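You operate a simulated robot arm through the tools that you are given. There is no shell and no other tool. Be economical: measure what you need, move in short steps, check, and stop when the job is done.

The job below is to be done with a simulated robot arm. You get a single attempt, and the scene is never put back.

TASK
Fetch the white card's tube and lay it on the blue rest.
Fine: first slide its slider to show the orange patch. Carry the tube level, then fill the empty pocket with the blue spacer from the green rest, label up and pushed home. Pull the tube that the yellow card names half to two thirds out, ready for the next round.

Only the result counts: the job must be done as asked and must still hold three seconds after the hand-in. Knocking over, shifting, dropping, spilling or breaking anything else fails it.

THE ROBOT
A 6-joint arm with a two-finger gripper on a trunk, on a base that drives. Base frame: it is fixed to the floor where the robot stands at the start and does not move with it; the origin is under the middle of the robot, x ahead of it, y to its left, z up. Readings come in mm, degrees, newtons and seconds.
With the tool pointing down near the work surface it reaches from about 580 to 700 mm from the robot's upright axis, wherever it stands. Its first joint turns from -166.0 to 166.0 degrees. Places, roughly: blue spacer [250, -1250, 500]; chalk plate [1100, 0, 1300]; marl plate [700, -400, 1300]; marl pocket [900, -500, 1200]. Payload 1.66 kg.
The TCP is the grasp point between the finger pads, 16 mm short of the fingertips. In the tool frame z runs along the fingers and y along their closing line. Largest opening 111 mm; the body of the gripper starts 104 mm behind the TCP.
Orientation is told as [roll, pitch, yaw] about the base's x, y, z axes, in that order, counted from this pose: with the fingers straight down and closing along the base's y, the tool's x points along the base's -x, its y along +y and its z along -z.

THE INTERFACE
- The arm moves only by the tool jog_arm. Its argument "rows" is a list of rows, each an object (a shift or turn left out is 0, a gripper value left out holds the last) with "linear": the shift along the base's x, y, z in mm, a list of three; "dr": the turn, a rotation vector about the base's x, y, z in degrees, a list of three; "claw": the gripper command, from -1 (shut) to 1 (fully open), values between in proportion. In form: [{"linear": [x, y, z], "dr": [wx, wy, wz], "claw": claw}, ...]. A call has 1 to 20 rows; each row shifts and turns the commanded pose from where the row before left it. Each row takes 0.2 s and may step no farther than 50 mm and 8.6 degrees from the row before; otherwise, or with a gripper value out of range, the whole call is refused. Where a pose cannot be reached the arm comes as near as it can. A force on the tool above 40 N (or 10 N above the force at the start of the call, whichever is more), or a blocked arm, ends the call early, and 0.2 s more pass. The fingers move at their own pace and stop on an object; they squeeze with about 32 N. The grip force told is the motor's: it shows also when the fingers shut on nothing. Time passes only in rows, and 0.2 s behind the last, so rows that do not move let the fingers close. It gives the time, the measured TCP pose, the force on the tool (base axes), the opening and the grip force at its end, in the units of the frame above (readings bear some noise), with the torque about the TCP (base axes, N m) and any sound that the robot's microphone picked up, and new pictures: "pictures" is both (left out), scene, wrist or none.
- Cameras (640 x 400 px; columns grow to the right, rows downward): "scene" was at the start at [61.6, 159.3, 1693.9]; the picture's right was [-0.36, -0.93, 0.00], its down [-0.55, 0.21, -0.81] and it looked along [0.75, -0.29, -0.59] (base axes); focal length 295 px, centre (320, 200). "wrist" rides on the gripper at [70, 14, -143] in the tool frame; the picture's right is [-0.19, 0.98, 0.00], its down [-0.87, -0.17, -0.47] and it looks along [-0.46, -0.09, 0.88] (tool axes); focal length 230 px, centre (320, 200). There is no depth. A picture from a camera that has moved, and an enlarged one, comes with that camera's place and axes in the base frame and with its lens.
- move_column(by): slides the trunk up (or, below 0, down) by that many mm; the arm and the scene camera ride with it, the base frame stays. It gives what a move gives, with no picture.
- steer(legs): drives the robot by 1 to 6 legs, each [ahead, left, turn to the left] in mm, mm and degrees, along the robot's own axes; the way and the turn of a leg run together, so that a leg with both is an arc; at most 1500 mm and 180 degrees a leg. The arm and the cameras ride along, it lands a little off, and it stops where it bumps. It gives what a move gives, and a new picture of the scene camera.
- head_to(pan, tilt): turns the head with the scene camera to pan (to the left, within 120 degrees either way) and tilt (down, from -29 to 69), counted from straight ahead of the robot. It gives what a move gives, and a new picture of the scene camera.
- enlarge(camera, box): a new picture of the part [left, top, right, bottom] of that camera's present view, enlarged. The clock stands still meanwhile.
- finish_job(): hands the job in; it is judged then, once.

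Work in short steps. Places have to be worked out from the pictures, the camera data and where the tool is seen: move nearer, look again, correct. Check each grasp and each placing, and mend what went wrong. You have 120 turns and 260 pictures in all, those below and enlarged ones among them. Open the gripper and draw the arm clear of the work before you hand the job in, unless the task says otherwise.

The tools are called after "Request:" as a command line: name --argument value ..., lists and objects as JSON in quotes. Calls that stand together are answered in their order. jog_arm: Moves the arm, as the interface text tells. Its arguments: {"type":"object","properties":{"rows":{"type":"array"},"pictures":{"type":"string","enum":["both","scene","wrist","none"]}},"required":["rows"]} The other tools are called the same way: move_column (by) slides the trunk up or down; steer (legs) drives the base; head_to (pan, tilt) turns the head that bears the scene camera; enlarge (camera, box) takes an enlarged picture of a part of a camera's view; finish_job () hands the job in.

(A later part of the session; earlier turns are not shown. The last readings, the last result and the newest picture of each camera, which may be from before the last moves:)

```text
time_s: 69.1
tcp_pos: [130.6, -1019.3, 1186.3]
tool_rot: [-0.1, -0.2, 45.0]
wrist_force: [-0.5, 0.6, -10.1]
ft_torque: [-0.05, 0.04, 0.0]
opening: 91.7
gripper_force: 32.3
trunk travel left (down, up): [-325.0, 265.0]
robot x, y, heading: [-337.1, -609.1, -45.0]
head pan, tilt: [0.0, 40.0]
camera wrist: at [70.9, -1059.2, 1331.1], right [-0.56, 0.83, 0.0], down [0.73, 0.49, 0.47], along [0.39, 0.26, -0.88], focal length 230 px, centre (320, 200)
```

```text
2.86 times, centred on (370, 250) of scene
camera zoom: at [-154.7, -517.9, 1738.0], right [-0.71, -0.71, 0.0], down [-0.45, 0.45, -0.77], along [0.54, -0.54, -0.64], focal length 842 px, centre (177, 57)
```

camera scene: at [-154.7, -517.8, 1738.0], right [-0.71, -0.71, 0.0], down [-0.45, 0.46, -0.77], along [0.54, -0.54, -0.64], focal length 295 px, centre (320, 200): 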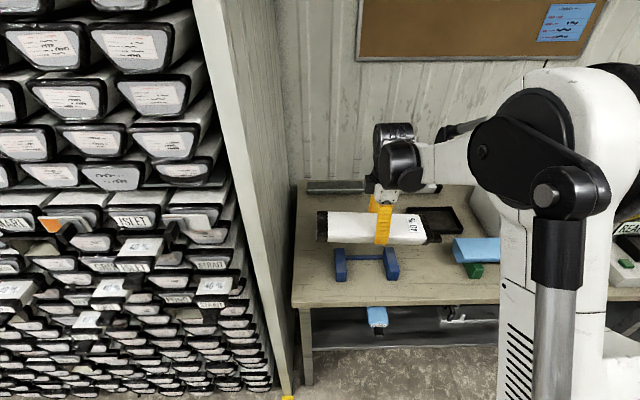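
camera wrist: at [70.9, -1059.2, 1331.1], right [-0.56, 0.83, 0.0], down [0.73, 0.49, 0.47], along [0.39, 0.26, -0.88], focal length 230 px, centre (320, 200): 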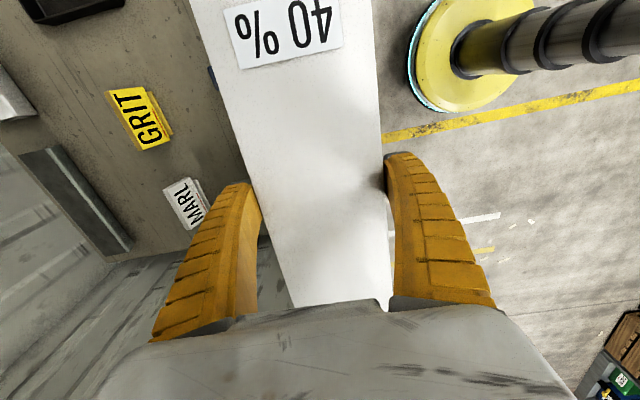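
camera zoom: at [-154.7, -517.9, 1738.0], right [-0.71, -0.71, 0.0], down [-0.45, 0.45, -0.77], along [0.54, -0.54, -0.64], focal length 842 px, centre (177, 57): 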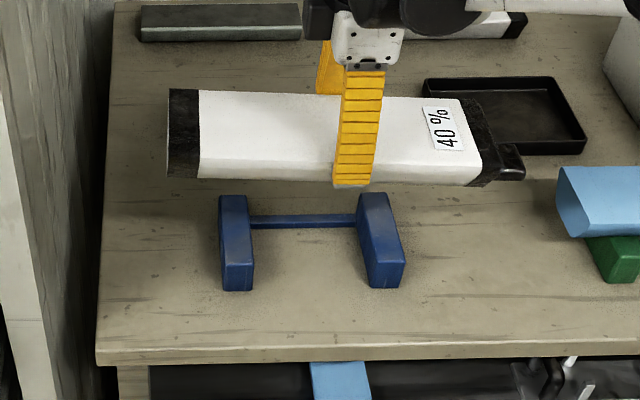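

Rest blocks: centre at n≈924, s≈-638, top z≈900. I'll drive ahead 80, then fine-shift the arm (n+31, s-10), and lower the trunk 190.

Request:
steer --legs '[[80, -10, 0]]'

Request:
move_column --by -190

Request:
enlarge --camera "scene" --box '[270, 180, 450, 340]'

```text
time_s: 70.1
tcp_pos: [179.9, -1082.2, 1185.2]
tool_rot: [0.0, -0.1, 45.0]
wrist_force: [0.1, 0.2, -10.7]
ft_torque: [-0.03, 0.1, 0.03]
opening: 91.8
gripper_force: 32.6
trunk travel left (down, up): [-325.0, 265.0]
robot x, y, heading: [-288.3, -670.1, -45.2]
head pan, tilt: [0.0, 40.0]
camera scene: at [-105.7, -581.2, 1738.0], right [-0.71, -0.71, 0.0], down [-0.46, 0.46, -0.77], along [0.54, -0.54, -0.64], focal length 295 px, centre (320, 200)
```

scene: 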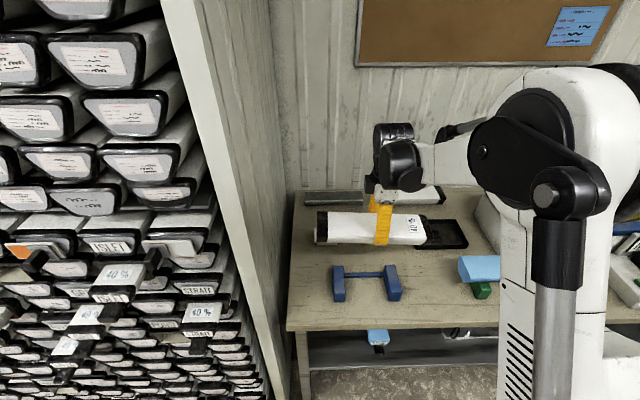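

```text
time_s: 72.2
tcp_pos: [179.9, -1082.7, 996.6]
tool_rot: [-0.1, 0.0, 45.0]
wrist_force: [-0.9, -0.2, -9.6]
ft_torque: [-0.05, 0.03, -0.02]
opening: 91.8
gripper_force: 32.0
trunk travel left (down, up): [-135.0, 455.0]
robot x, y, heading: [-286.3, -668.6, -45.0]
head pan, tilt: [0.0, 40.0]
```

```text
2.50 times, centred on (360, 260) of scene
camera zoom: at [-106.8, -579.9, 1548.1], right [-0.71, -0.71, 0.0], down [-0.45, 0.45, -0.77], along [0.54, -0.54, -0.64], focal length 737 px, centre (220, 50)
```

zoom: 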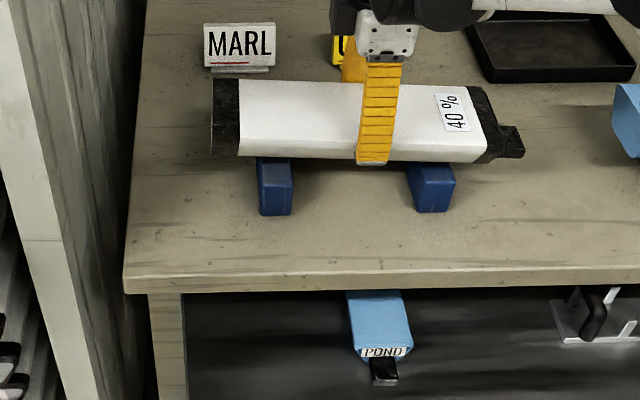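

Everything lines up (rest centre n≈915, s≈-639). Shift n +23 and lower 45 mm.

Request:
jog_arm --rows '[{"linear": [16, -16, 0]}, {"linear": [0, 0, -15]}, {"linear": [0, 0, -15]}, {"linear": [0, 0, -15]}]' --pictures "none"

Request:
enlarge --camera "scene" --box '[290, 200, 450, 320]'

```text
time_s: 73.2
tcp_pos: [194.0, -1097.4, 952.5]
tool_rot: [-0.1, -0.1, 45.1]
wrist_force: [-1.6, 1.6, 6.6]
ft_torque: [0.0, 0.02, -0.03]
opening: 94.8
gripper_force: 32.3
trunk travel left (down, up): [-135.0, 455.0]
robot x, y, heading: [-285.7, -667.1, -45.0]
head pan, tilt: [0.0, 40.0]
```

```text
3.33 times, centred on (370, 260) of scene
camera zoom: at [-107.6, -579.1, 1548.1], right [-0.71, -0.71, 0.0], down [-0.45, 0.45, -0.77], along [0.54, -0.54, -0.64], focal length 983 px, centre (153, 0)
```

zoom: 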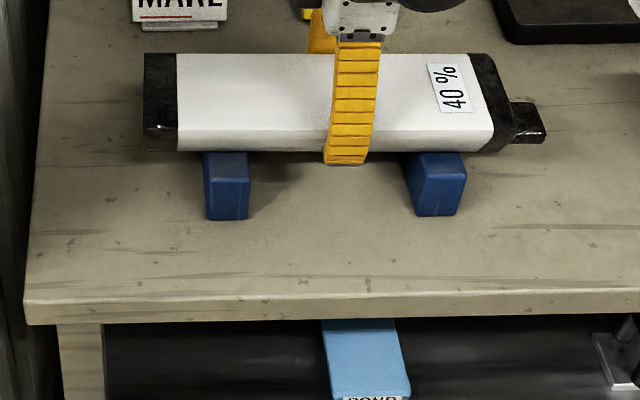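

Contact made (weight is on the rest). Open and lift away.

Request:
jog_arm --rows '[{"linear": [0, 0, 2], "claw": 1}, {"linear": [0, 0, 0]}, {"linear": [0, 0, 0]}, {"linear": [0, 0, 25]}, {"linear": [0, 0, 40]}, {"linear": [0, 0, 40]}, {"linear": [0, 0, 40]}]'

Request:
enlarge --camera "scene" --box '[290, 180, 450, 320]'

```text
time_s: 74.8
tcp_pos: [194.7, -1097.1, 1097.4]
tool_rot: [-0.1, 0.0, 45.0]
wrist_force: [-0.4, -0.4, 0.2]
ft_torque: [0.0, 0.02, -0.04]
opening: 111.0
gripper_force: 0.1
trunk travel left (down, up): [-135.0, 455.0]
robot x, y, heading: [-287.6, -668.3, -45.2]
head pan, tilt: [0.0, 40.0]
camera scene: at [-107.5, -579.2, 1548.1], right [-0.71, -0.71, 0.0], down [-0.45, 0.45, -0.77], along [0.54, -0.54, -0.64], focal length 295 px, centre (320, 200)
camera wrist: at [134.5, -1136.2, 1242.9], right [-0.56, 0.83, 0.0], down [0.73, 0.49, 0.47], along [0.39, 0.26, -0.88], focal length 230 px, centre (320, 200)
```

scene: 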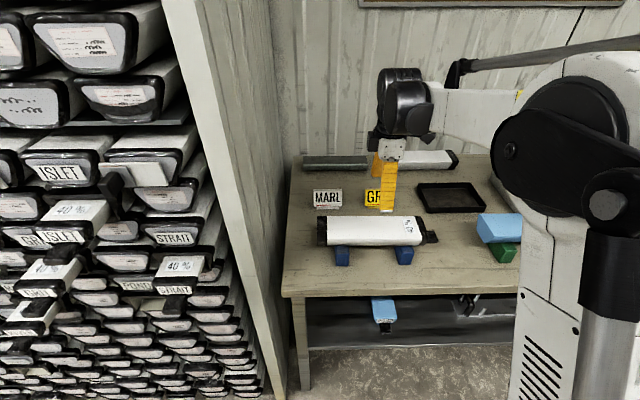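
wrist: 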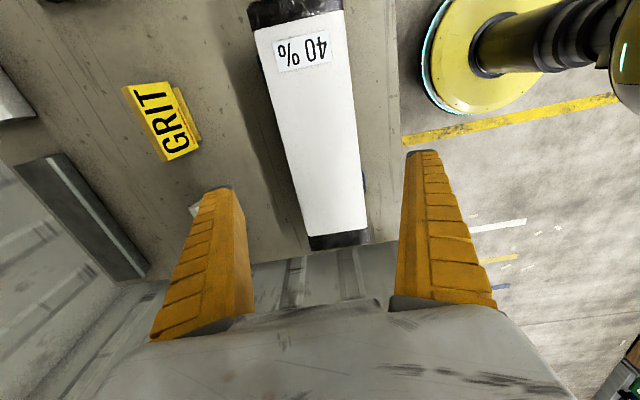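

```text
2.86 times, centred on (370, 250) of scene
camera zoom: at [-107.5, -579.2, 1548.1], right [-0.71, -0.71, 0.0], down [-0.45, 0.45, -0.77], along [0.54, -0.54, -0.64], focal length 842 px, centre (177, 57)
```

zoom: 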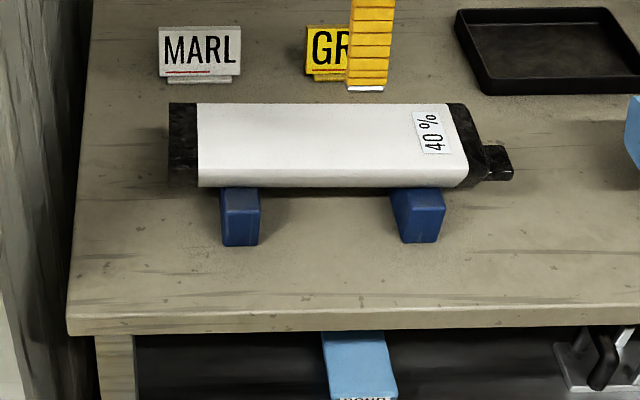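

Tube lies securely on the blue rest. Raise the trunk and move right toward the green rest to inspect the spacer.

Request:
move_column --by 120

Request:
steer --legs '[[0, -380, 0]]'

Request:
jog_arm --rows '[{"linear": [0, 0, 0]}]' --pictures "wrist"

Request:
enlarge --camera "scene" --box '[290, 200, 490, 350]'

```text
time_s: 76.3
tcp_pos: [194.6, -1097.7, 1218.8]
tool_rot: [0.0, 0.0, 45.1]
wrist_force: [0.4, -1.2, -0.6]
ft_torque: [0.01, 0.0, 0.01]
opening: 110.6
gripper_force: 0.1
trunk travel left (down, up): [-255.0, 335.0]
robot x, y, heading: [-288.6, -670.8, -44.8]
head pan, tilt: [0.0, 40.0]
```

```text
time_s: 78.7
tcp_pos: [-74.0, -1366.6, 1218.1]
tool_rot: [-0.2, -0.2, 45.0]
wrist_force: [-0.9, 0.1, 0.8]
ft_torque: [0.01, -0.03, -0.04]
opening: 110.9
gripper_force: 0.1
trunk travel left (down, up): [-255.0, 335.0]
robot x, y, heading: [-555.4, -941.2, -45.1]
head pan, tilt: [0.0, 40.0]
camera scene: at [-376.7, -848.7, 1668.2], right [-0.71, -0.71, 0.0], down [-0.45, 0.45, -0.77], along [0.54, -0.54, -0.64], focal length 295 px, centre (320, 200)
```

scene: 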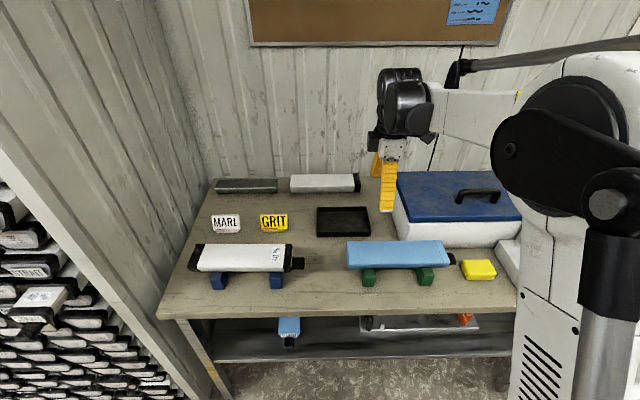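

```text
time_s: 79.1
tcp_pos: [-74.4, -1365.6, 1219.0]
tool_rot: [0.0, -0.1, 45.0]
wrist_force: [0.7, -1.0, 0.5]
ft_torque: [0.03, 0.03, 0.02]
opening: 111.0
gripper_force: 0.1
trunk travel left (down, up): [-255.0, 335.0]
robot x, y, heading: [-554.8, -939.0, -45.0]
head pan, tilt: [0.0, 40.0]
camera wrist: at [-133.4, -1405.0, 1362.4], right [-0.56, 0.83, 0.0], down [0.73, 0.49, 0.47], along [0.39, 0.26, -0.88], focal length 230 px, centre (320, 200)
```

wrist: 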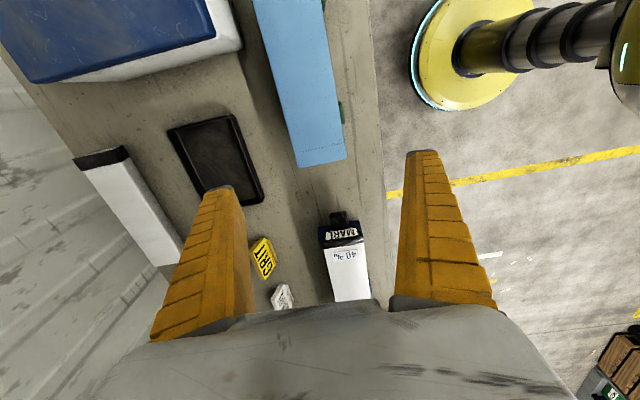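

```text
2.67 times, centred on (390, 275) of scene
camera zoom: at [-376.2, -848.3, 1668.1], right [-0.71, -0.71, 0.0], down [-0.46, 0.45, -0.77], along [0.54, -0.54, -0.64], focal length 786 px, centre (133, 0)
```

zoom: 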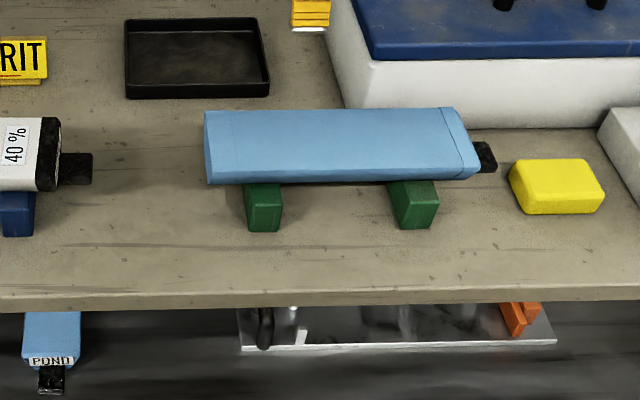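

I need the spacer's profile and label side; enlarge it closely.

Request:
enlarge --camera "scene" --box '[335, 230, 405, 280]'

Request:
enlarge --camera "scene" --box '[415, 230, 485, 290]'

Request:
enlarge --camera "scene" --box '[180, 235, 310, 355]'

Request:
enlarge --camera "wrist" --box '[240, 0, 400, 180]'

```text
8.00 times, centred on (370, 255) of scene
camera zoom: at [-376.2, -848.3, 1668.1], right [-0.71, -0.71, 0.0], down [-0.46, 0.45, -0.77], along [0.54, -0.54, -0.64], focal length 2359 px, centre (-80, -240)
```

zoom: 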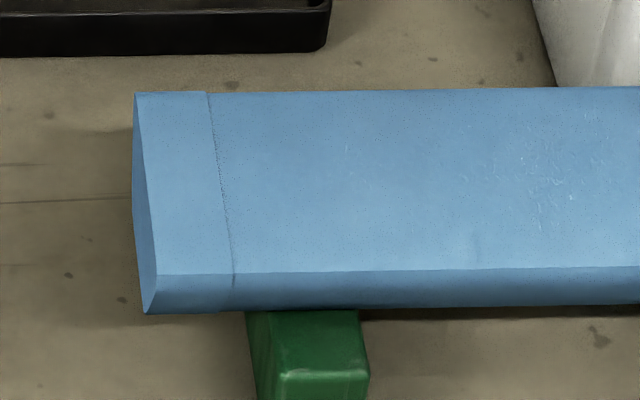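

```text
6.67 times, centred on (450, 260) of scene
camera zoom: at [-376.2, -848.3, 1668.1], right [-0.71, -0.71, 0.0], down [-0.46, 0.45, -0.77], along [0.54, -0.54, -0.64], focal length 1966 px, centre (-547, -200)
```

zoom: 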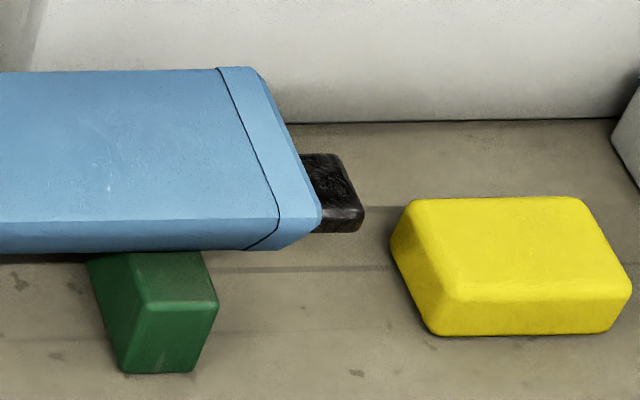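

```text
3.33 times, centred on (245, 295) of scene
camera zoom: at [-376.2, -848.3, 1668.1], right [-0.71, -0.71, 0.0], down [-0.46, 0.45, -0.77], along [0.54, -0.54, -0.64], focal length 983 px, centre (570, -117)
```

zoom: 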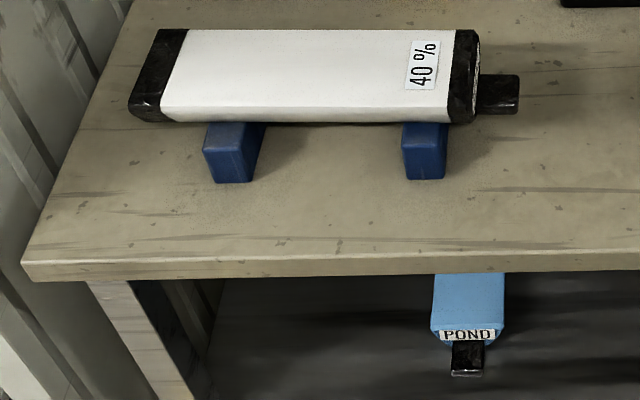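

```text
2.22 times, centred on (320, 90) of wrist
camera zoom: at [-133.4, -1405.0, 1362.4], right [-0.56, 0.83, 0.0], down [0.73, 0.49, 0.47], along [0.39, 0.26, -0.88], focal length 511 px, centre (320, 444)
```

zoom: 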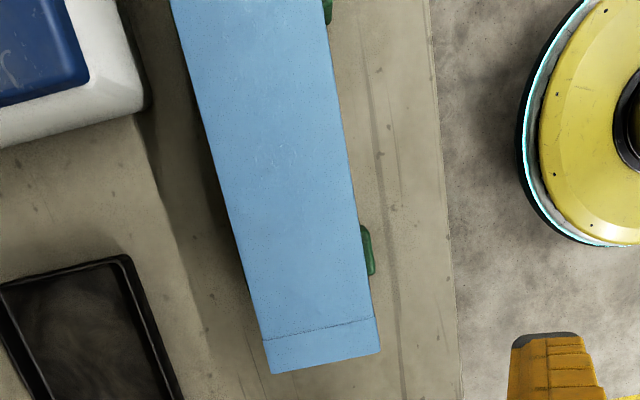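

Profile looks wide-side-up with tab on the right end, like the tube. I want to see the tab end's face for the label, so I'll raise and move further right to look back at it.

Request:
move_column --by 150

Request:
steer --legs '[[-250, -520, 0]]'

Request:
head_to --pan 35 --tilt 40

```text
time_s: 80.9
tcp_pos: [-72.7, -1365.6, 1367.8]
tool_rot: [-0.1, -0.1, 45.0]
wrist_force: [0.5, -0.3, -0.1]
ft_torque: [0.0, 0.03, -0.01]
opening: 111.0
gripper_force: 0.0
trunk travel left (down, up): [-405.0, 185.0]
robot x, y, heading: [-555.0, -938.6, -45.0]
head pan, tilt: [0.0, 40.0]
```

```text
time_s: 84.1
tcp_pos: [-616.2, -1553.5, 1367.7]
tool_rot: [-0.1, -0.2, 44.9]
wrist_force: [0.0, -0.5, -0.9]
ft_torque: [-0.01, -0.02, 0.03]
opening: 111.2
gripper_force: 0.1
trunk travel left (down, up): [-405.0, 185.0]
robot x, y, heading: [-1096.8, -1122.3, -45.1]
head pan, tilt: [0.0, 40.0]
camera scene: at [-917.7, -1035.8, 1818.2], right [-0.71, -0.71, 0.0], down [-0.45, 0.46, -0.77], along [0.54, -0.54, -0.64], focal length 295 px, centre (320, 200)
```

scene: 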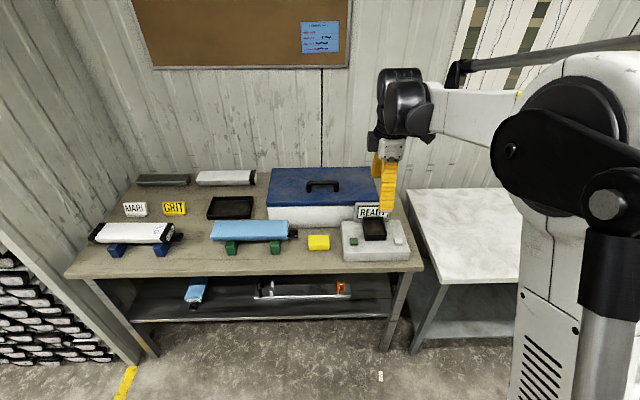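

```text
time_s: 85.2
tcp_pos: [-616.8, -1553.5, 1367.0]
tool_rot: [-0.1, -0.1, 44.9]
wrist_force: [-0.4, -0.9, 0.0]
ft_torque: [0.0, -0.03, 0.01]
opening: 110.9
gripper_force: 0.0
trunk travel left (down, up): [-405.0, 185.0]
robot x, y, heading: [-1099.4, -1125.5, -45.0]
head pan, tilt: [35.0, 40.0]
camera scene: at [-893.4, -990.4, 1818.1], right [-0.18, -0.98, 0.0], down [-0.63, 0.11, -0.77], along [0.75, -0.14, -0.64], focal length 295 px, centre (320, 200)
```

scene: 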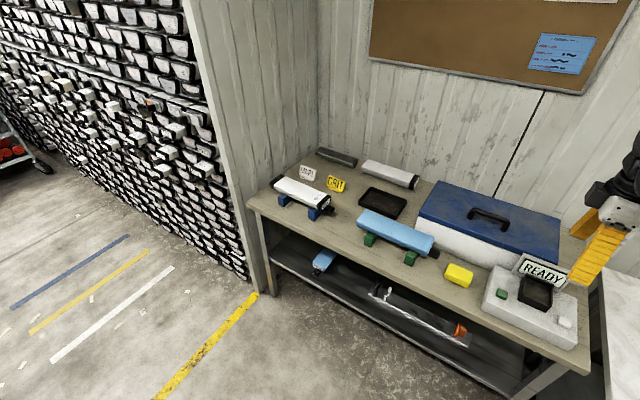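

Request:
enlarge --camera "scene" --box '[340, 195, 460, 275]'

Request:
enlarge --camera "scene" --box '[260, 160, 350, 225]'

```text
5.00 times, centred on (400, 235) of scene
camera zoom: at [-893.4, -990.4, 1818.1], right [-0.18, -0.98, 0.0], down [-0.63, 0.11, -0.77], along [0.75, -0.14, -0.64], focal length 1474 px, centre (-80, 25)
```

zoom: 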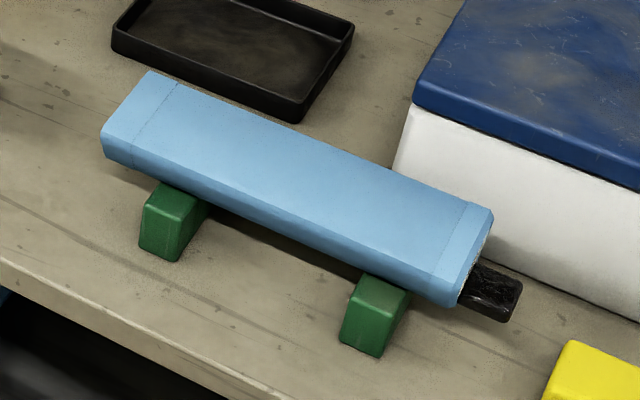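

```text
6.15 times, centred on (305, 192) of scene
camera zoom: at [-893.4, -990.4, 1818.1], right [-0.18, -0.98, 0.0], down [-0.63, 0.11, -0.77], along [0.75, -0.14, -0.64], focal length 1815 px, centre (412, 246)
```

zoom: 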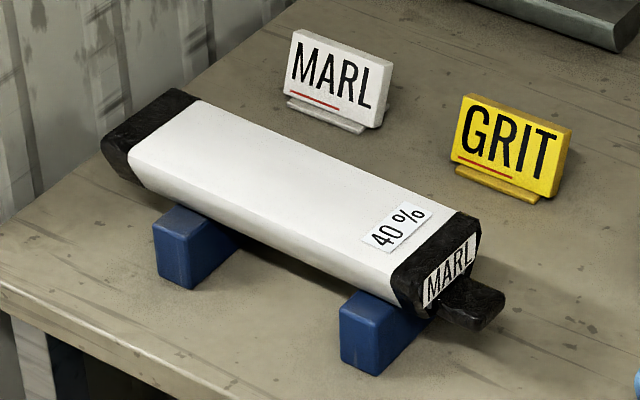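

The spacer lies wide-side-up with its tab end like the tube's, label above the tab. I estimate its centre at n≈913, s≈-1097, top z≈975. Drive over it.

Request:
steer --legs '[[235, 435, 0]]'

Request:
head_to --pan 0 --tilt 40

Request:
move_column --by -240

Request:
jog_arm --rows '[{"linear": [0, 0, 0]}]'

```text
time_s: 88.1
tcp_pos: [-142.8, -1416.8, 1368.0]
tool_rot: [-0.1, -0.1, 44.7]
wrist_force: [0.3, 0.6, -0.2]
ft_torque: [-0.02, -0.01, 0.0]
opening: 111.0
gripper_force: 0.1
trunk travel left (down, up): [-405.0, 185.0]
robot x, y, heading: [-621.7, -984.6, -45.3]
head pan, tilt: [35.0, 40.0]
camera scene: at [-418.7, -852.1, 1818.0], right [-0.18, -0.98, 0.0], down [-0.63, 0.11, -0.77], along [0.75, -0.14, -0.64], focal length 295 px, centre (320, 200)
```

scene: 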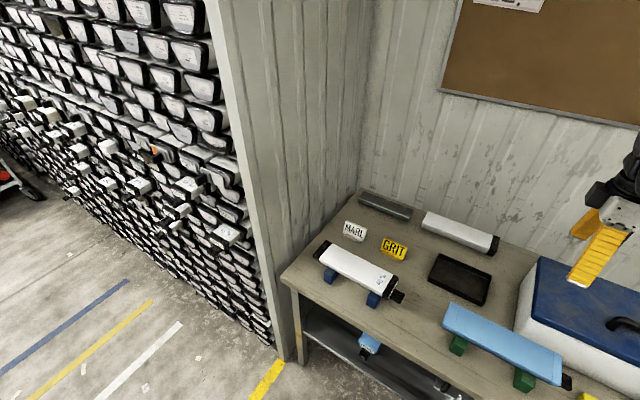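

```text
time_s: 89.1
tcp_pos: [-142.6, -1416.6, 1368.2]
tool_rot: [-0.2, -0.1, 44.8]
wrist_force: [0.5, 0.1, 0.2]
ft_torque: [0.01, -0.02, -0.01]
opening: 110.9
gripper_force: 0.0
trunk travel left (down, up): [-405.0, 185.0]
robot x, y, heading: [-627.2, -986.4, -45.4]
head pan, tilt: [0.0, 40.0]
camera scene: at [-443.0, -897.4, 1818.1], right [-0.71, -0.7, 0.0], down [-0.45, 0.46, -0.77], along [0.54, -0.54, -0.64], focal length 295 px, centre (320, 200)
```

scene: 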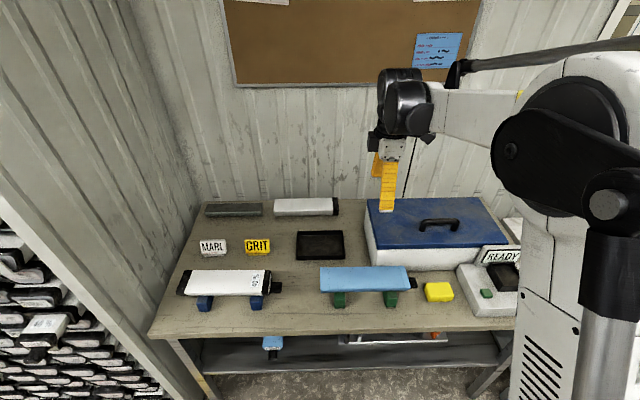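

```text
time_s: 91.6
tcp_pos: [-144.2, -1416.6, 1127.6]
tool_rot: [-0.2, -0.1, 44.7]
wrist_force: [-0.6, 0.0, 0.4]
ft_torque: [0.0, -0.01, -0.01]
opening: 110.7
gripper_force: 0.1
trunk travel left (down, up): [-165.0, 425.0]
robot x, y, heading: [-623.4, -984.4, -45.5]
head pan, tilt: [0.0, 40.0]
```

```text
time_s: 92.0
tcp_pos: [-144.1, -1417.0, 1127.7]
tool_rot: [-0.1, 0.0, 44.7]
wrist_force: [-0.6, 0.6, -0.2]
ft_torque: [0.01, -0.04, 0.0]
opening: 111.1
gripper_force: 0.1
trunk travel left (down, up): [-165.0, 425.0]
robot x, y, heading: [-627.4, -988.9, -45.4]
head pan, tilt: [0.0, 40.0]
camera scene: at [-443.2, -897.5, 1578.1], right [-0.71, -0.7, 0.0], down [-0.45, 0.46, -0.77], along [0.54, -0.54, -0.64], focal length 295 px, centre (320, 200)
camera wrist: at [-203.6, -1455.6, 1272.5], right [-0.56, 0.83, 0.0], down [0.73, 0.49, 0.47], along [0.4, 0.26, -0.88], focal length 230 px, centre (320, 200)
```

scene: 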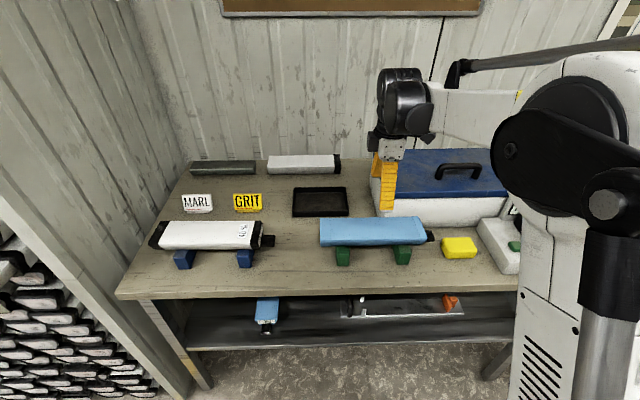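
wrist: 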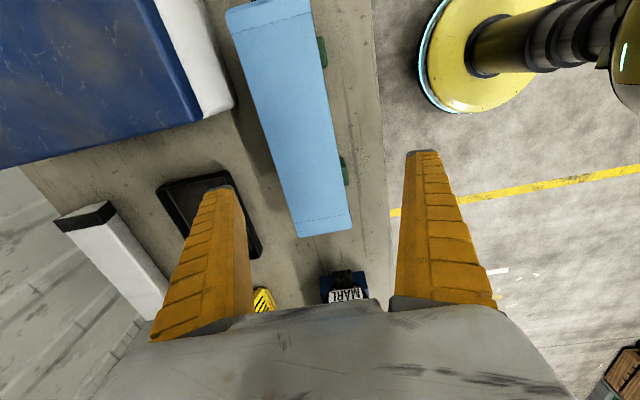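

Wrist view puts the spacer axis at n≈922 with centre s≈-1103. Shift n +22 and descend most of the way.

Request:
jog_arm --rows '[{"linear": [15.6, -15.6, 0]}, {"linear": [0, 0, -40]}, {"linear": [0, 0, -40]}, {"linear": [0, 0, -35]}]'

Request:
enlarge --camera "scene" --box '[300, 180, 460, 280]'

```text
time_s: 93.0
tcp_pos: [-127.2, -1432.3, 1013.5]
tool_rot: [-0.1, -0.1, 44.7]
wrist_force: [-0.2, 0.2, -0.3]
ft_torque: [-0.01, 0.02, 0.03]
opening: 110.5
gripper_force: 0.0
trunk travel left (down, up): [-165.0, 425.0]
robot x, y, heading: [-625.0, -985.9, -45.2]
head pan, tilt: [0.0, 40.0]
camera scene: at [-442.9, -897.8, 1578.0], right [-0.71, -0.7, 0.0], down [-0.45, 0.46, -0.77], along [0.54, -0.54, -0.64], focal length 295 px, centre (320, 200)
camera wrist: at [-187.8, -1471.4, 1157.9], right [-0.56, 0.83, 0.0], down [0.73, 0.49, 0.47], along [0.4, 0.26, -0.88], focal length 230 px, centre (320, 200)
```

scene: 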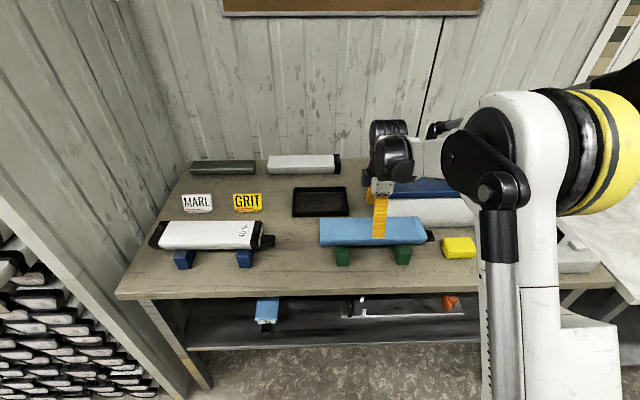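
wrist: 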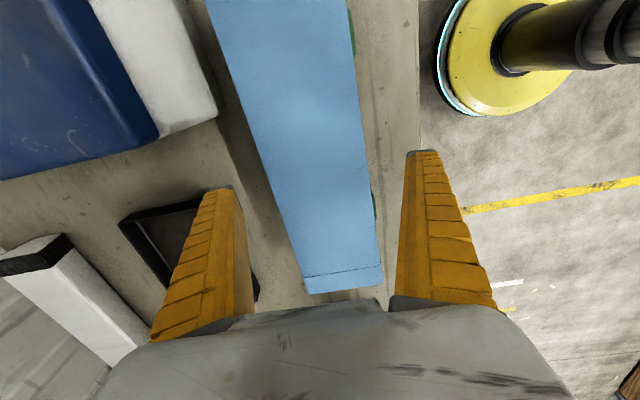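

```text
4.00 times, centred on (380, 230) of scene
camera zoom: at [-442.9, -897.8, 1578.0], right [-0.71, -0.7, 0.0], down [-0.45, 0.46, -0.77], along [0.54, -0.54, -0.64], focal length 1180 px, centre (80, 80)
```

zoom: 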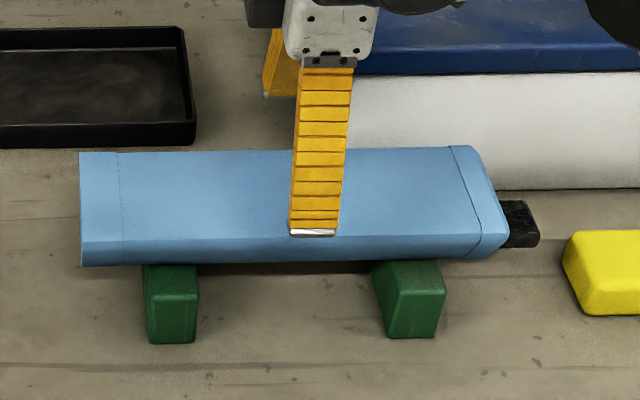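

Descend 62 mm more; the force stop guards contact.

Request:
jog_arm --rows '[{"linear": [0, 0, -22]}, {"linear": [0, 0, -20]}, {"linear": [0, 0, -20]}]'

Request:
enlarge --camera "scene" --box '[300, 180, 460, 280]'

```text
time_s: 93.8
tcp_pos: [-127.1, -1431.9, 950.9]
tool_rot: [-0.1, -0.1, 44.7]
wrist_force: [0.6, -0.7, -0.2]
ft_torque: [0.0, 0.04, -0.02]
opening: 110.7
gripper_force: 0.0
trunk travel left (down, up): [-165.0, 425.0]
robot x, y, heading: [-623.2, -989.3, -45.2]
head pan, tilt: [0.0, 40.0]
camera scene: at [-443.1, -897.7, 1578.1], right [-0.71, -0.7, 0.0], down [-0.45, 0.46, -0.77], along [0.54, -0.54, -0.64], focal length 295 px, centre (320, 200)
camera wrist: at [-187.6, -1471.3, 1095.1], right [-0.56, 0.83, 0.0], down [0.73, 0.49, 0.47], along [0.4, 0.26, -0.88], focal length 230 px, centre (320, 200)
```

scene: 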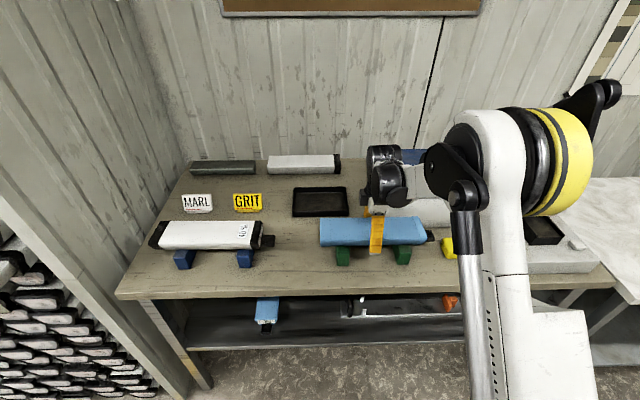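
wrist: 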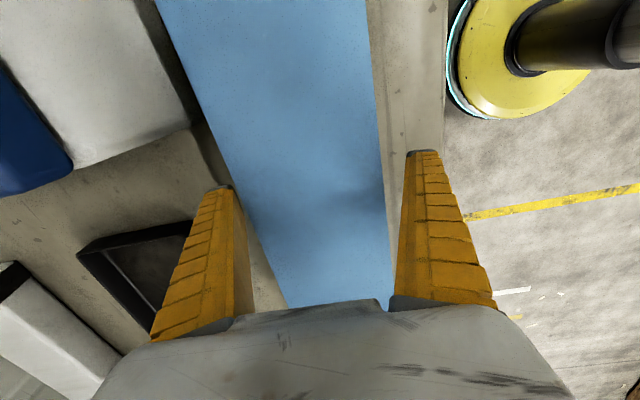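

```text
4.00 times, centred on (380, 230) of scene
camera zoom: at [-443.1, -897.7, 1578.1], right [-0.71, -0.7, 0.0], down [-0.45, 0.46, -0.77], along [0.54, -0.54, -0.64], focal length 1180 px, centre (80, 80)
```

zoom: 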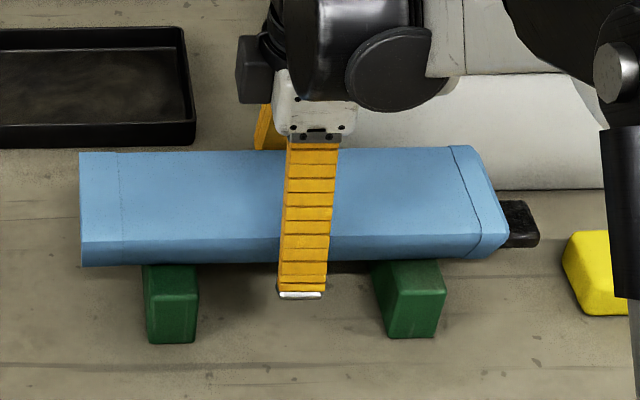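

The spacer's top appears ~16 mm closer to the camera than the tube's did in its grip; I'll raise 16 mm to match that grip height, then close.

Request:
jog_arm --rows '[{"linear": [0, 0, 16]}, {"linear": [0, 0, 0], "claw": -1}, {"linear": [0, 0, 0]}, {"linear": [0, 0, 0]}]' --pictures "wrist"

```text
time_s: 94.8
tcp_pos: [-127.7, -1430.9, 967.8]
tool_rot: [-0.1, -0.2, 44.6]
wrist_force: [1.0, 0.5, -0.1]
ft_torque: [-0.02, 0.01, 0.0]
opening: 91.4
gripper_force: 32.4
trunk travel left (down, up): [-165.0, 425.0]
robot x, y, heading: [-623.1, -986.8, -45.3]
head pan, tilt: [0.0, 40.0]
camera wrist: at [-188.1, -1471.0, 1111.5], right [-0.56, 0.83, 0.0], down [0.73, 0.49, 0.47], along [0.4, 0.26, -0.88], focal length 230 px, centre (320, 200)
```

wrist: 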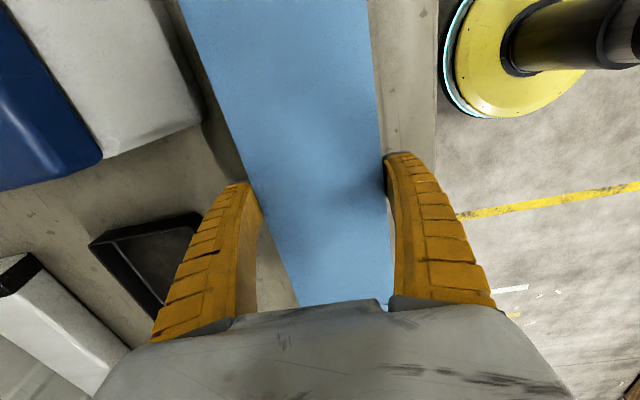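

Grip matches the tube's grip (91.4 mm, same picture). Lift with the trunk and check weight and balance.

Request:
jog_arm --rows '[{"linear": [0, 0, 10]}, {"linear": [0, 0, 20]}, {"linear": [0, 0, 30]}]' --pictures "wrist"

Request:
move_column --by 160

Request:
steer --legs '[[-600, 0, 0]]'

```text
time_s: 95.6
tcp_pos: [-128.3, -1432.1, 1027.8]
tool_rot: [-0.2, 0.0, 44.7]
wrist_force: [-0.3, 0.1, -0.7]
ft_torque: [0.03, -0.03, 0.0]
opening: 91.6
gripper_force: 31.8
trunk travel left (down, up): [-165.0, 425.0]
robot x, y, heading: [-628.7, -986.0, -45.2]
head pan, tilt: [0.0, 40.0]
camera wrist: at [-188.1, -1471.6, 1172.1], right [-0.56, 0.83, 0.0], down [0.73, 0.49, 0.47], along [0.4, 0.26, -0.88], focal length 230 px, centre (320, 200)
```

wrist: 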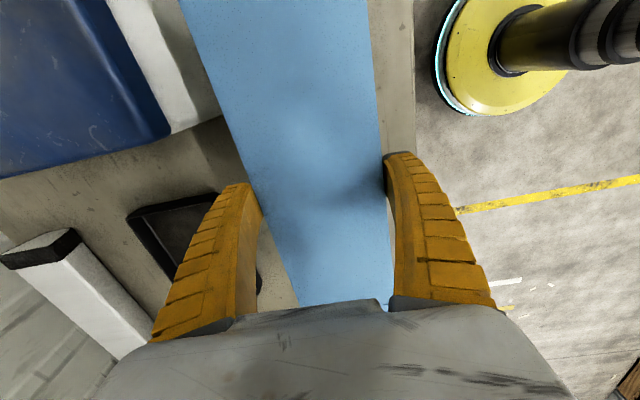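

```text
time_s: 97.4
tcp_pos: [-127.8, -1431.9, 1186.3]
tool_rot: [-0.1, -0.1, 44.8]
wrist_force: [-0.6, -0.1, -1.0]
ft_torque: [-0.01, 0.0, 0.01]
opening: 91.6
gripper_force: 32.2
trunk travel left (down, up): [-325.0, 265.0]
robot x, y, heading: [-625.1, -983.7, -45.5]
head pan, tilt: [0.0, 40.0]
```

```text
time_s: 100.8
tcp_pos: [-545.9, -1006.1, 1187.7]
tool_rot: [-0.2, 0.0, 45.3]
wrist_force: [0.0, 0.5, -0.2]
ft_torque: [-0.01, 0.0, -0.02]
opening: 91.4
gripper_force: 31.6
trunk travel left (down, up): [-325.0, 265.0]
robot x, y, heading: [-1044.8, -563.7, -44.8]
head pan, tilt: [0.0, 40.0]
camera scene: at [-866.3, -473.9, 1738.1], right [-0.7, -0.71, 0.0], down [-0.46, 0.45, -0.77], along [0.54, -0.54, -0.64], focal length 295 px, centre (320, 200)
```

scene: 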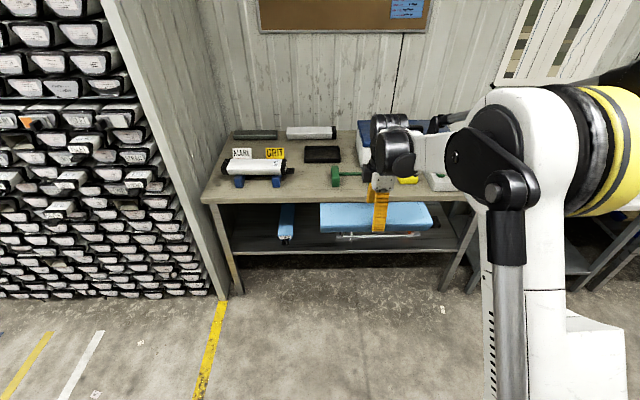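

Spacer is held firmly and is very light (~0.1 kg). Yaw it -90° so its tab end faces the robot, then drive left toward the MARL pocket.

Request:
jog_arm --rows '[{"dr": [0, 0, -8.2]}, {"dr": [0, 0, -8.2]}, {"dr": [0, 0, -8.2]}, {"dr": [0, 0, -8.2]}, {"dr": [0, 0, -8.2]}, {"dr": [0, 0, -8.2]}, {"dr": [0, 0, -8.2]}, {"dr": [0, 0, -8.2]}, {"dr": [0, 0, -8.2]}, {"dr": [0, 0, -8.2]}, {"dr": [0, 0, -8.0]}]' --pictures "none"

Request:
steer --legs '[[0, 1334, 0]]'

```text
time_s: 103.2
tcp_pos: [-545.3, -1007.3, 1187.9]
tool_rot: [-0.1, 0.0, -44.9]
wrist_force: [0.7, -0.3, -0.8]
ft_torque: [0.02, -0.03, 0.03]
opening: 91.4
gripper_force: 31.7
trunk travel left (down, up): [-325.0, 265.0]
robot x, y, heading: [-1044.8, -564.5, -45.0]
head pan, tilt: [0.0, 40.0]
```

```text
time_s: 109.8
tcp_pos: [387.7, -54.6, 1187.5]
tool_rot: [0.0, -0.1, -44.2]
wrist_force: [0.5, 0.1, -1.7]
ft_torque: [-0.01, 0.0, 0.03]
opening: 91.6
gripper_force: 32.2
trunk travel left (down, up): [-325.0, 265.0]
robot x, y, heading: [-115.2, 380.4, -44.1]
head pan, tilt: [0.0, 40.0]
camera scene: at [62.6, 474.3, 1738.1], right [-0.7, -0.72, 0.0], down [-0.46, 0.45, -0.77], along [0.55, -0.53, -0.64], focal length 295 px, centre (320, 200)
```

scene: 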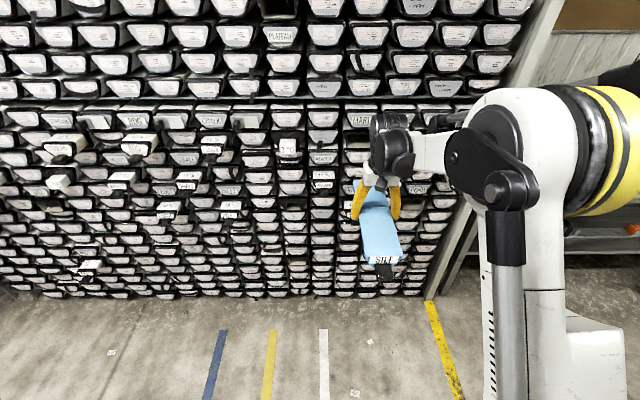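

Request:
enlarge --camera "scene" --box '[330, 170, 430, 300]'

Request:
steer --legs '[[80, 0, -0.8]]'

Request:
head_to --pan 0 --tilt 25

Request:
enlarge --camera "scene" --box '[310, 160, 470, 340]'

```text
3.08 times, centred on (380, 235) of scene
camera zoom: at [62.6, 474.3, 1738.1], right [-0.7, -0.72, 0.0], down [-0.46, 0.45, -0.77], along [0.55, -0.53, -0.64], focal length 907 px, centre (135, 92)
```

zoom: 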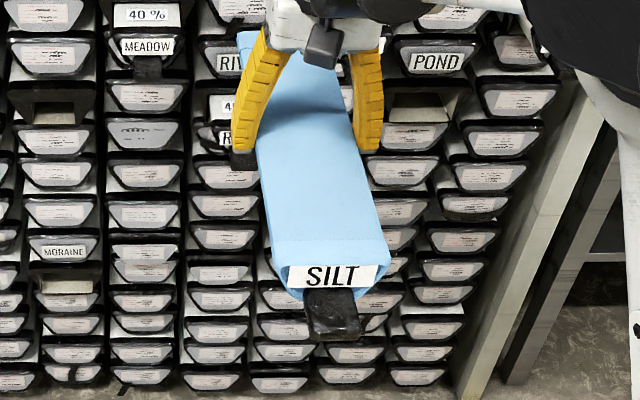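

```text
time_s: 110.9
tcp_pos: [439.7, -117.4, 1186.2]
tool_rot: [0.0, -0.1, -45.0]
wrist_force: [0.2, -0.9, -0.3]
ft_torque: [0.08, 0.06, -0.03]
opening: 91.3
gripper_force: 31.8
trunk travel left (down, up): [-325.0, 265.0]
robot x, y, heading: [-60.1, 328.7, -44.9]
head pan, tilt: [0.0, 40.0]
camera scene: at [120.9, 414.9, 1738.0], right [-0.71, -0.71, 0.0], down [-0.46, 0.45, -0.77], along [0.54, -0.54, -0.64], focal length 295 px, centre (320, 200)
```

scene: 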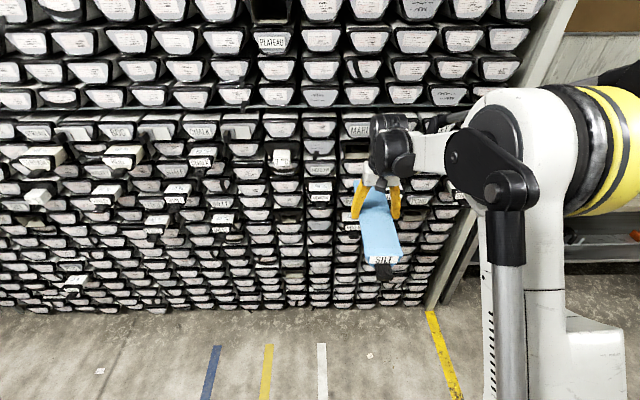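

```text
time_s: 111.7
tcp_pos: [437.7, -117.3, 1187.1]
tool_rot: [-0.1, -0.1, -45.0]
wrist_force: [-0.2, -0.2, -0.2]
ft_torque: [-0.02, -0.01, 0.02]
opening: 91.5
gripper_force: 32.4
trunk travel left (down, up): [-325.0, 265.0]
robot x, y, heading: [-60.2, 326.9, -45.3]
head pan, tilt: [0.0, 25.0]
camera scene: at [125.0, 411.0, 1761.4], right [-0.71, -0.71, 0.0], down [-0.3, 0.3, -0.91], along [0.64, -0.64, -0.42], focal length 295 px, centre (320, 200)
```

scene: 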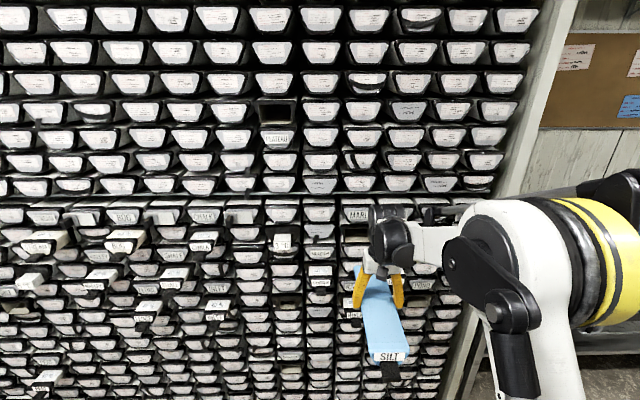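

```text
2.22 times, centred on (390, 250) of scene
camera zoom: at [125.0, 411.0, 1761.4], right [-0.71, -0.71, 0.0], down [-0.3, 0.3, -0.91], along [0.64, -0.64, -0.42], focal length 655 px, centre (164, 89)
```

zoom: 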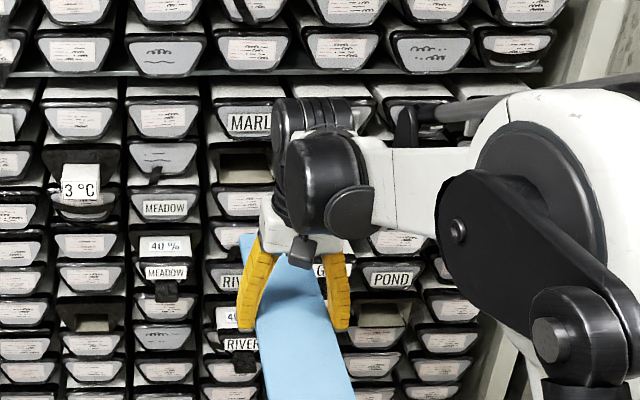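

Label SILT is upright. TCP s=226.5, needs ≈236.7; drive ahead 130 and left 10, bringing the inner end near the pocket mouth.

Request:
steer --legs '[[130, 10, 0]]'

Request:
enlarge --camera "scene" --box '[310, 190, 430, 300]'

Request:
jog_arm --rows '[{"linear": [0, 0, 0]}]' --pictures "wrist"

```text
time_s: 113.0
tcp_pos: [538.4, -203.2, 1185.0]
tool_rot: [-0.1, -0.1, -45.0]
wrist_force: [1.5, -0.3, -0.1]
ft_torque: [0.06, 0.05, -0.01]
opening: 91.3
gripper_force: 31.2
trunk travel left (down, up): [-325.0, 265.0]
robot x, y, heading: [37.2, 243.8, -44.9]
head pan, tilt: [0.0, 25.0]
camera scene: at [226.3, 324.2, 1761.3], right [-0.71, -0.71, 0.0], down [-0.3, 0.3, -0.91], along [0.64, -0.64, -0.42], focal length 295 px, centre (320, 200)
```

scene: 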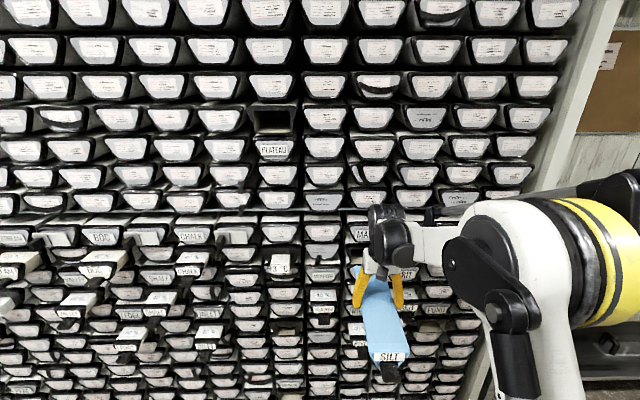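

```text
3.64 times, centred on (370, 245) of scene
camera zoom: at [226.3, 324.2, 1761.3], right [-0.71, -0.71, 0.0], down [-0.3, 0.3, -0.91], along [0.64, -0.64, -0.42], focal length 1072 px, centre (138, 36)
```

zoom: 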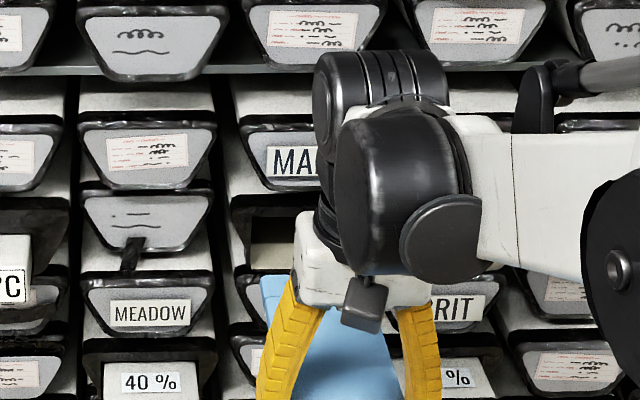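

```text
time_s: 113.4
tcp_pos: [538.4, -204.0, 1187.1]
tool_rot: [-0.1, -0.1, -44.9]
wrist_force: [-0.5, -1.2, -0.7]
ft_torque: [0.03, 0.03, -0.01]
opening: 91.1
gripper_force: 32.5
trunk travel left (down, up): [-325.0, 265.0]
robot x, y, heading: [39.4, 240.2, -44.9]
head pan, tilt: [0.0, 25.0]
camera wrist: at [498.0, -143.5, 1331.3], right [0.83, 0.56, 0.0], down [0.49, -0.73, 0.47], along [0.26, -0.39, -0.88], focal length 230 px, centre (320, 200)
```

wrist: 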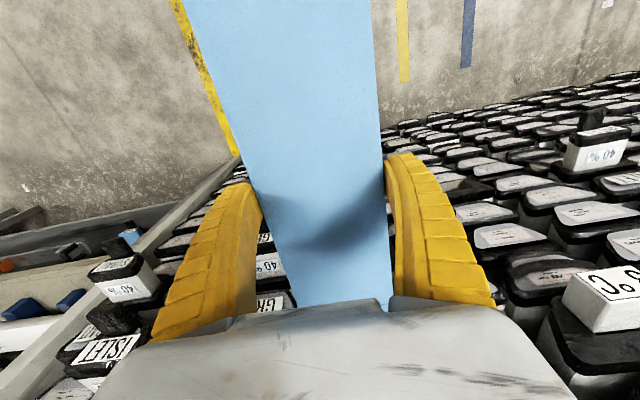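

Request:
enlarge --camera "scene" --box '[330, 250, 430, 390]'

Request:
enlarge --camera "scene" --box '[335, 225, 385, 285]'

```text
2.86 times, centred on (380, 320) of scene
camera zoom: at [225.2, 325.1, 1761.4], right [-0.71, -0.71, 0.0], down [-0.3, 0.3, -0.91], along [0.64, -0.64, -0.42], focal length 842 px, centre (149, -143)
```

zoom: 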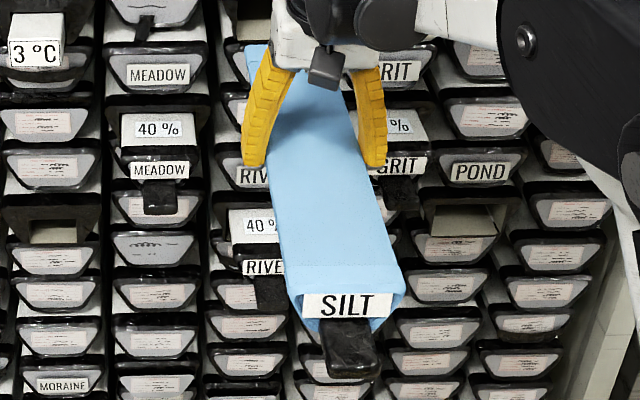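

```text
6.67 times, centred on (360, 255) of scene
camera zoom: at [225.2, 325.1, 1761.4], right [-0.71, -0.71, 0.0], down [-0.3, 0.3, -0.91], along [0.64, -0.64, -0.42], focal length 1966 px, centre (53, -167)
```

zoom: 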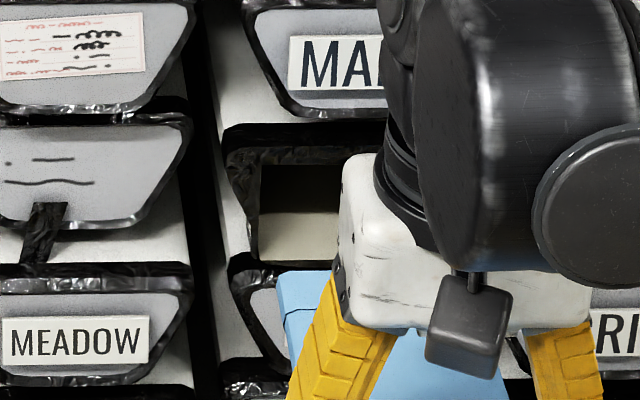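

Heights agree: pocket opening ≈1144–1203, spacer top ≈1200; sides align too. Drive ahead 60 to bring the end just short of the mouth, then re-check.

Request:
steer --legs '[[60, 0, 0]]'

Request:
enlarge --camera "scene" --box '[335, 215, 415, 315]'

```text
time_s: 114.3
tcp_pos: [580.7, -245.3, 1186.7]
tool_rot: [-0.1, 0.0, -45.0]
wrist_force: [0.4, -0.3, -1.8]
ft_torque: [0.02, 0.03, -0.01]
opening: 91.7
gripper_force: 31.6
trunk travel left (down, up): [-325.0, 265.0]
robot x, y, heading: [81.5, 199.3, -44.8]
head pan, tilt: [0.0, 25.0]
camera scene: at [268.3, 282.1, 1761.3], right [-0.71, -0.71, 0.0], down [-0.3, 0.3, -0.91], along [0.64, -0.64, -0.42], focal length 295 px, centre (320, 200)
```

scene: 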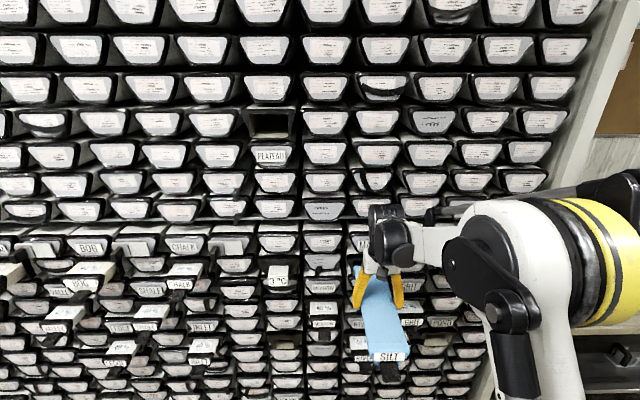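

```text
4.00 times, centred on (375, 265) of scene
camera zoom: at [268.3, 282.1, 1761.3], right [-0.71, -0.71, 0.0], down [-0.3, 0.3, -0.91], along [0.64, -0.64, -0.42], focal length 1180 px, centre (100, -60)
```

zoom: 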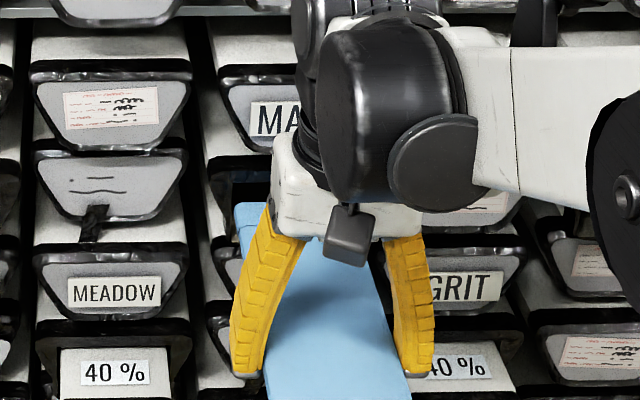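

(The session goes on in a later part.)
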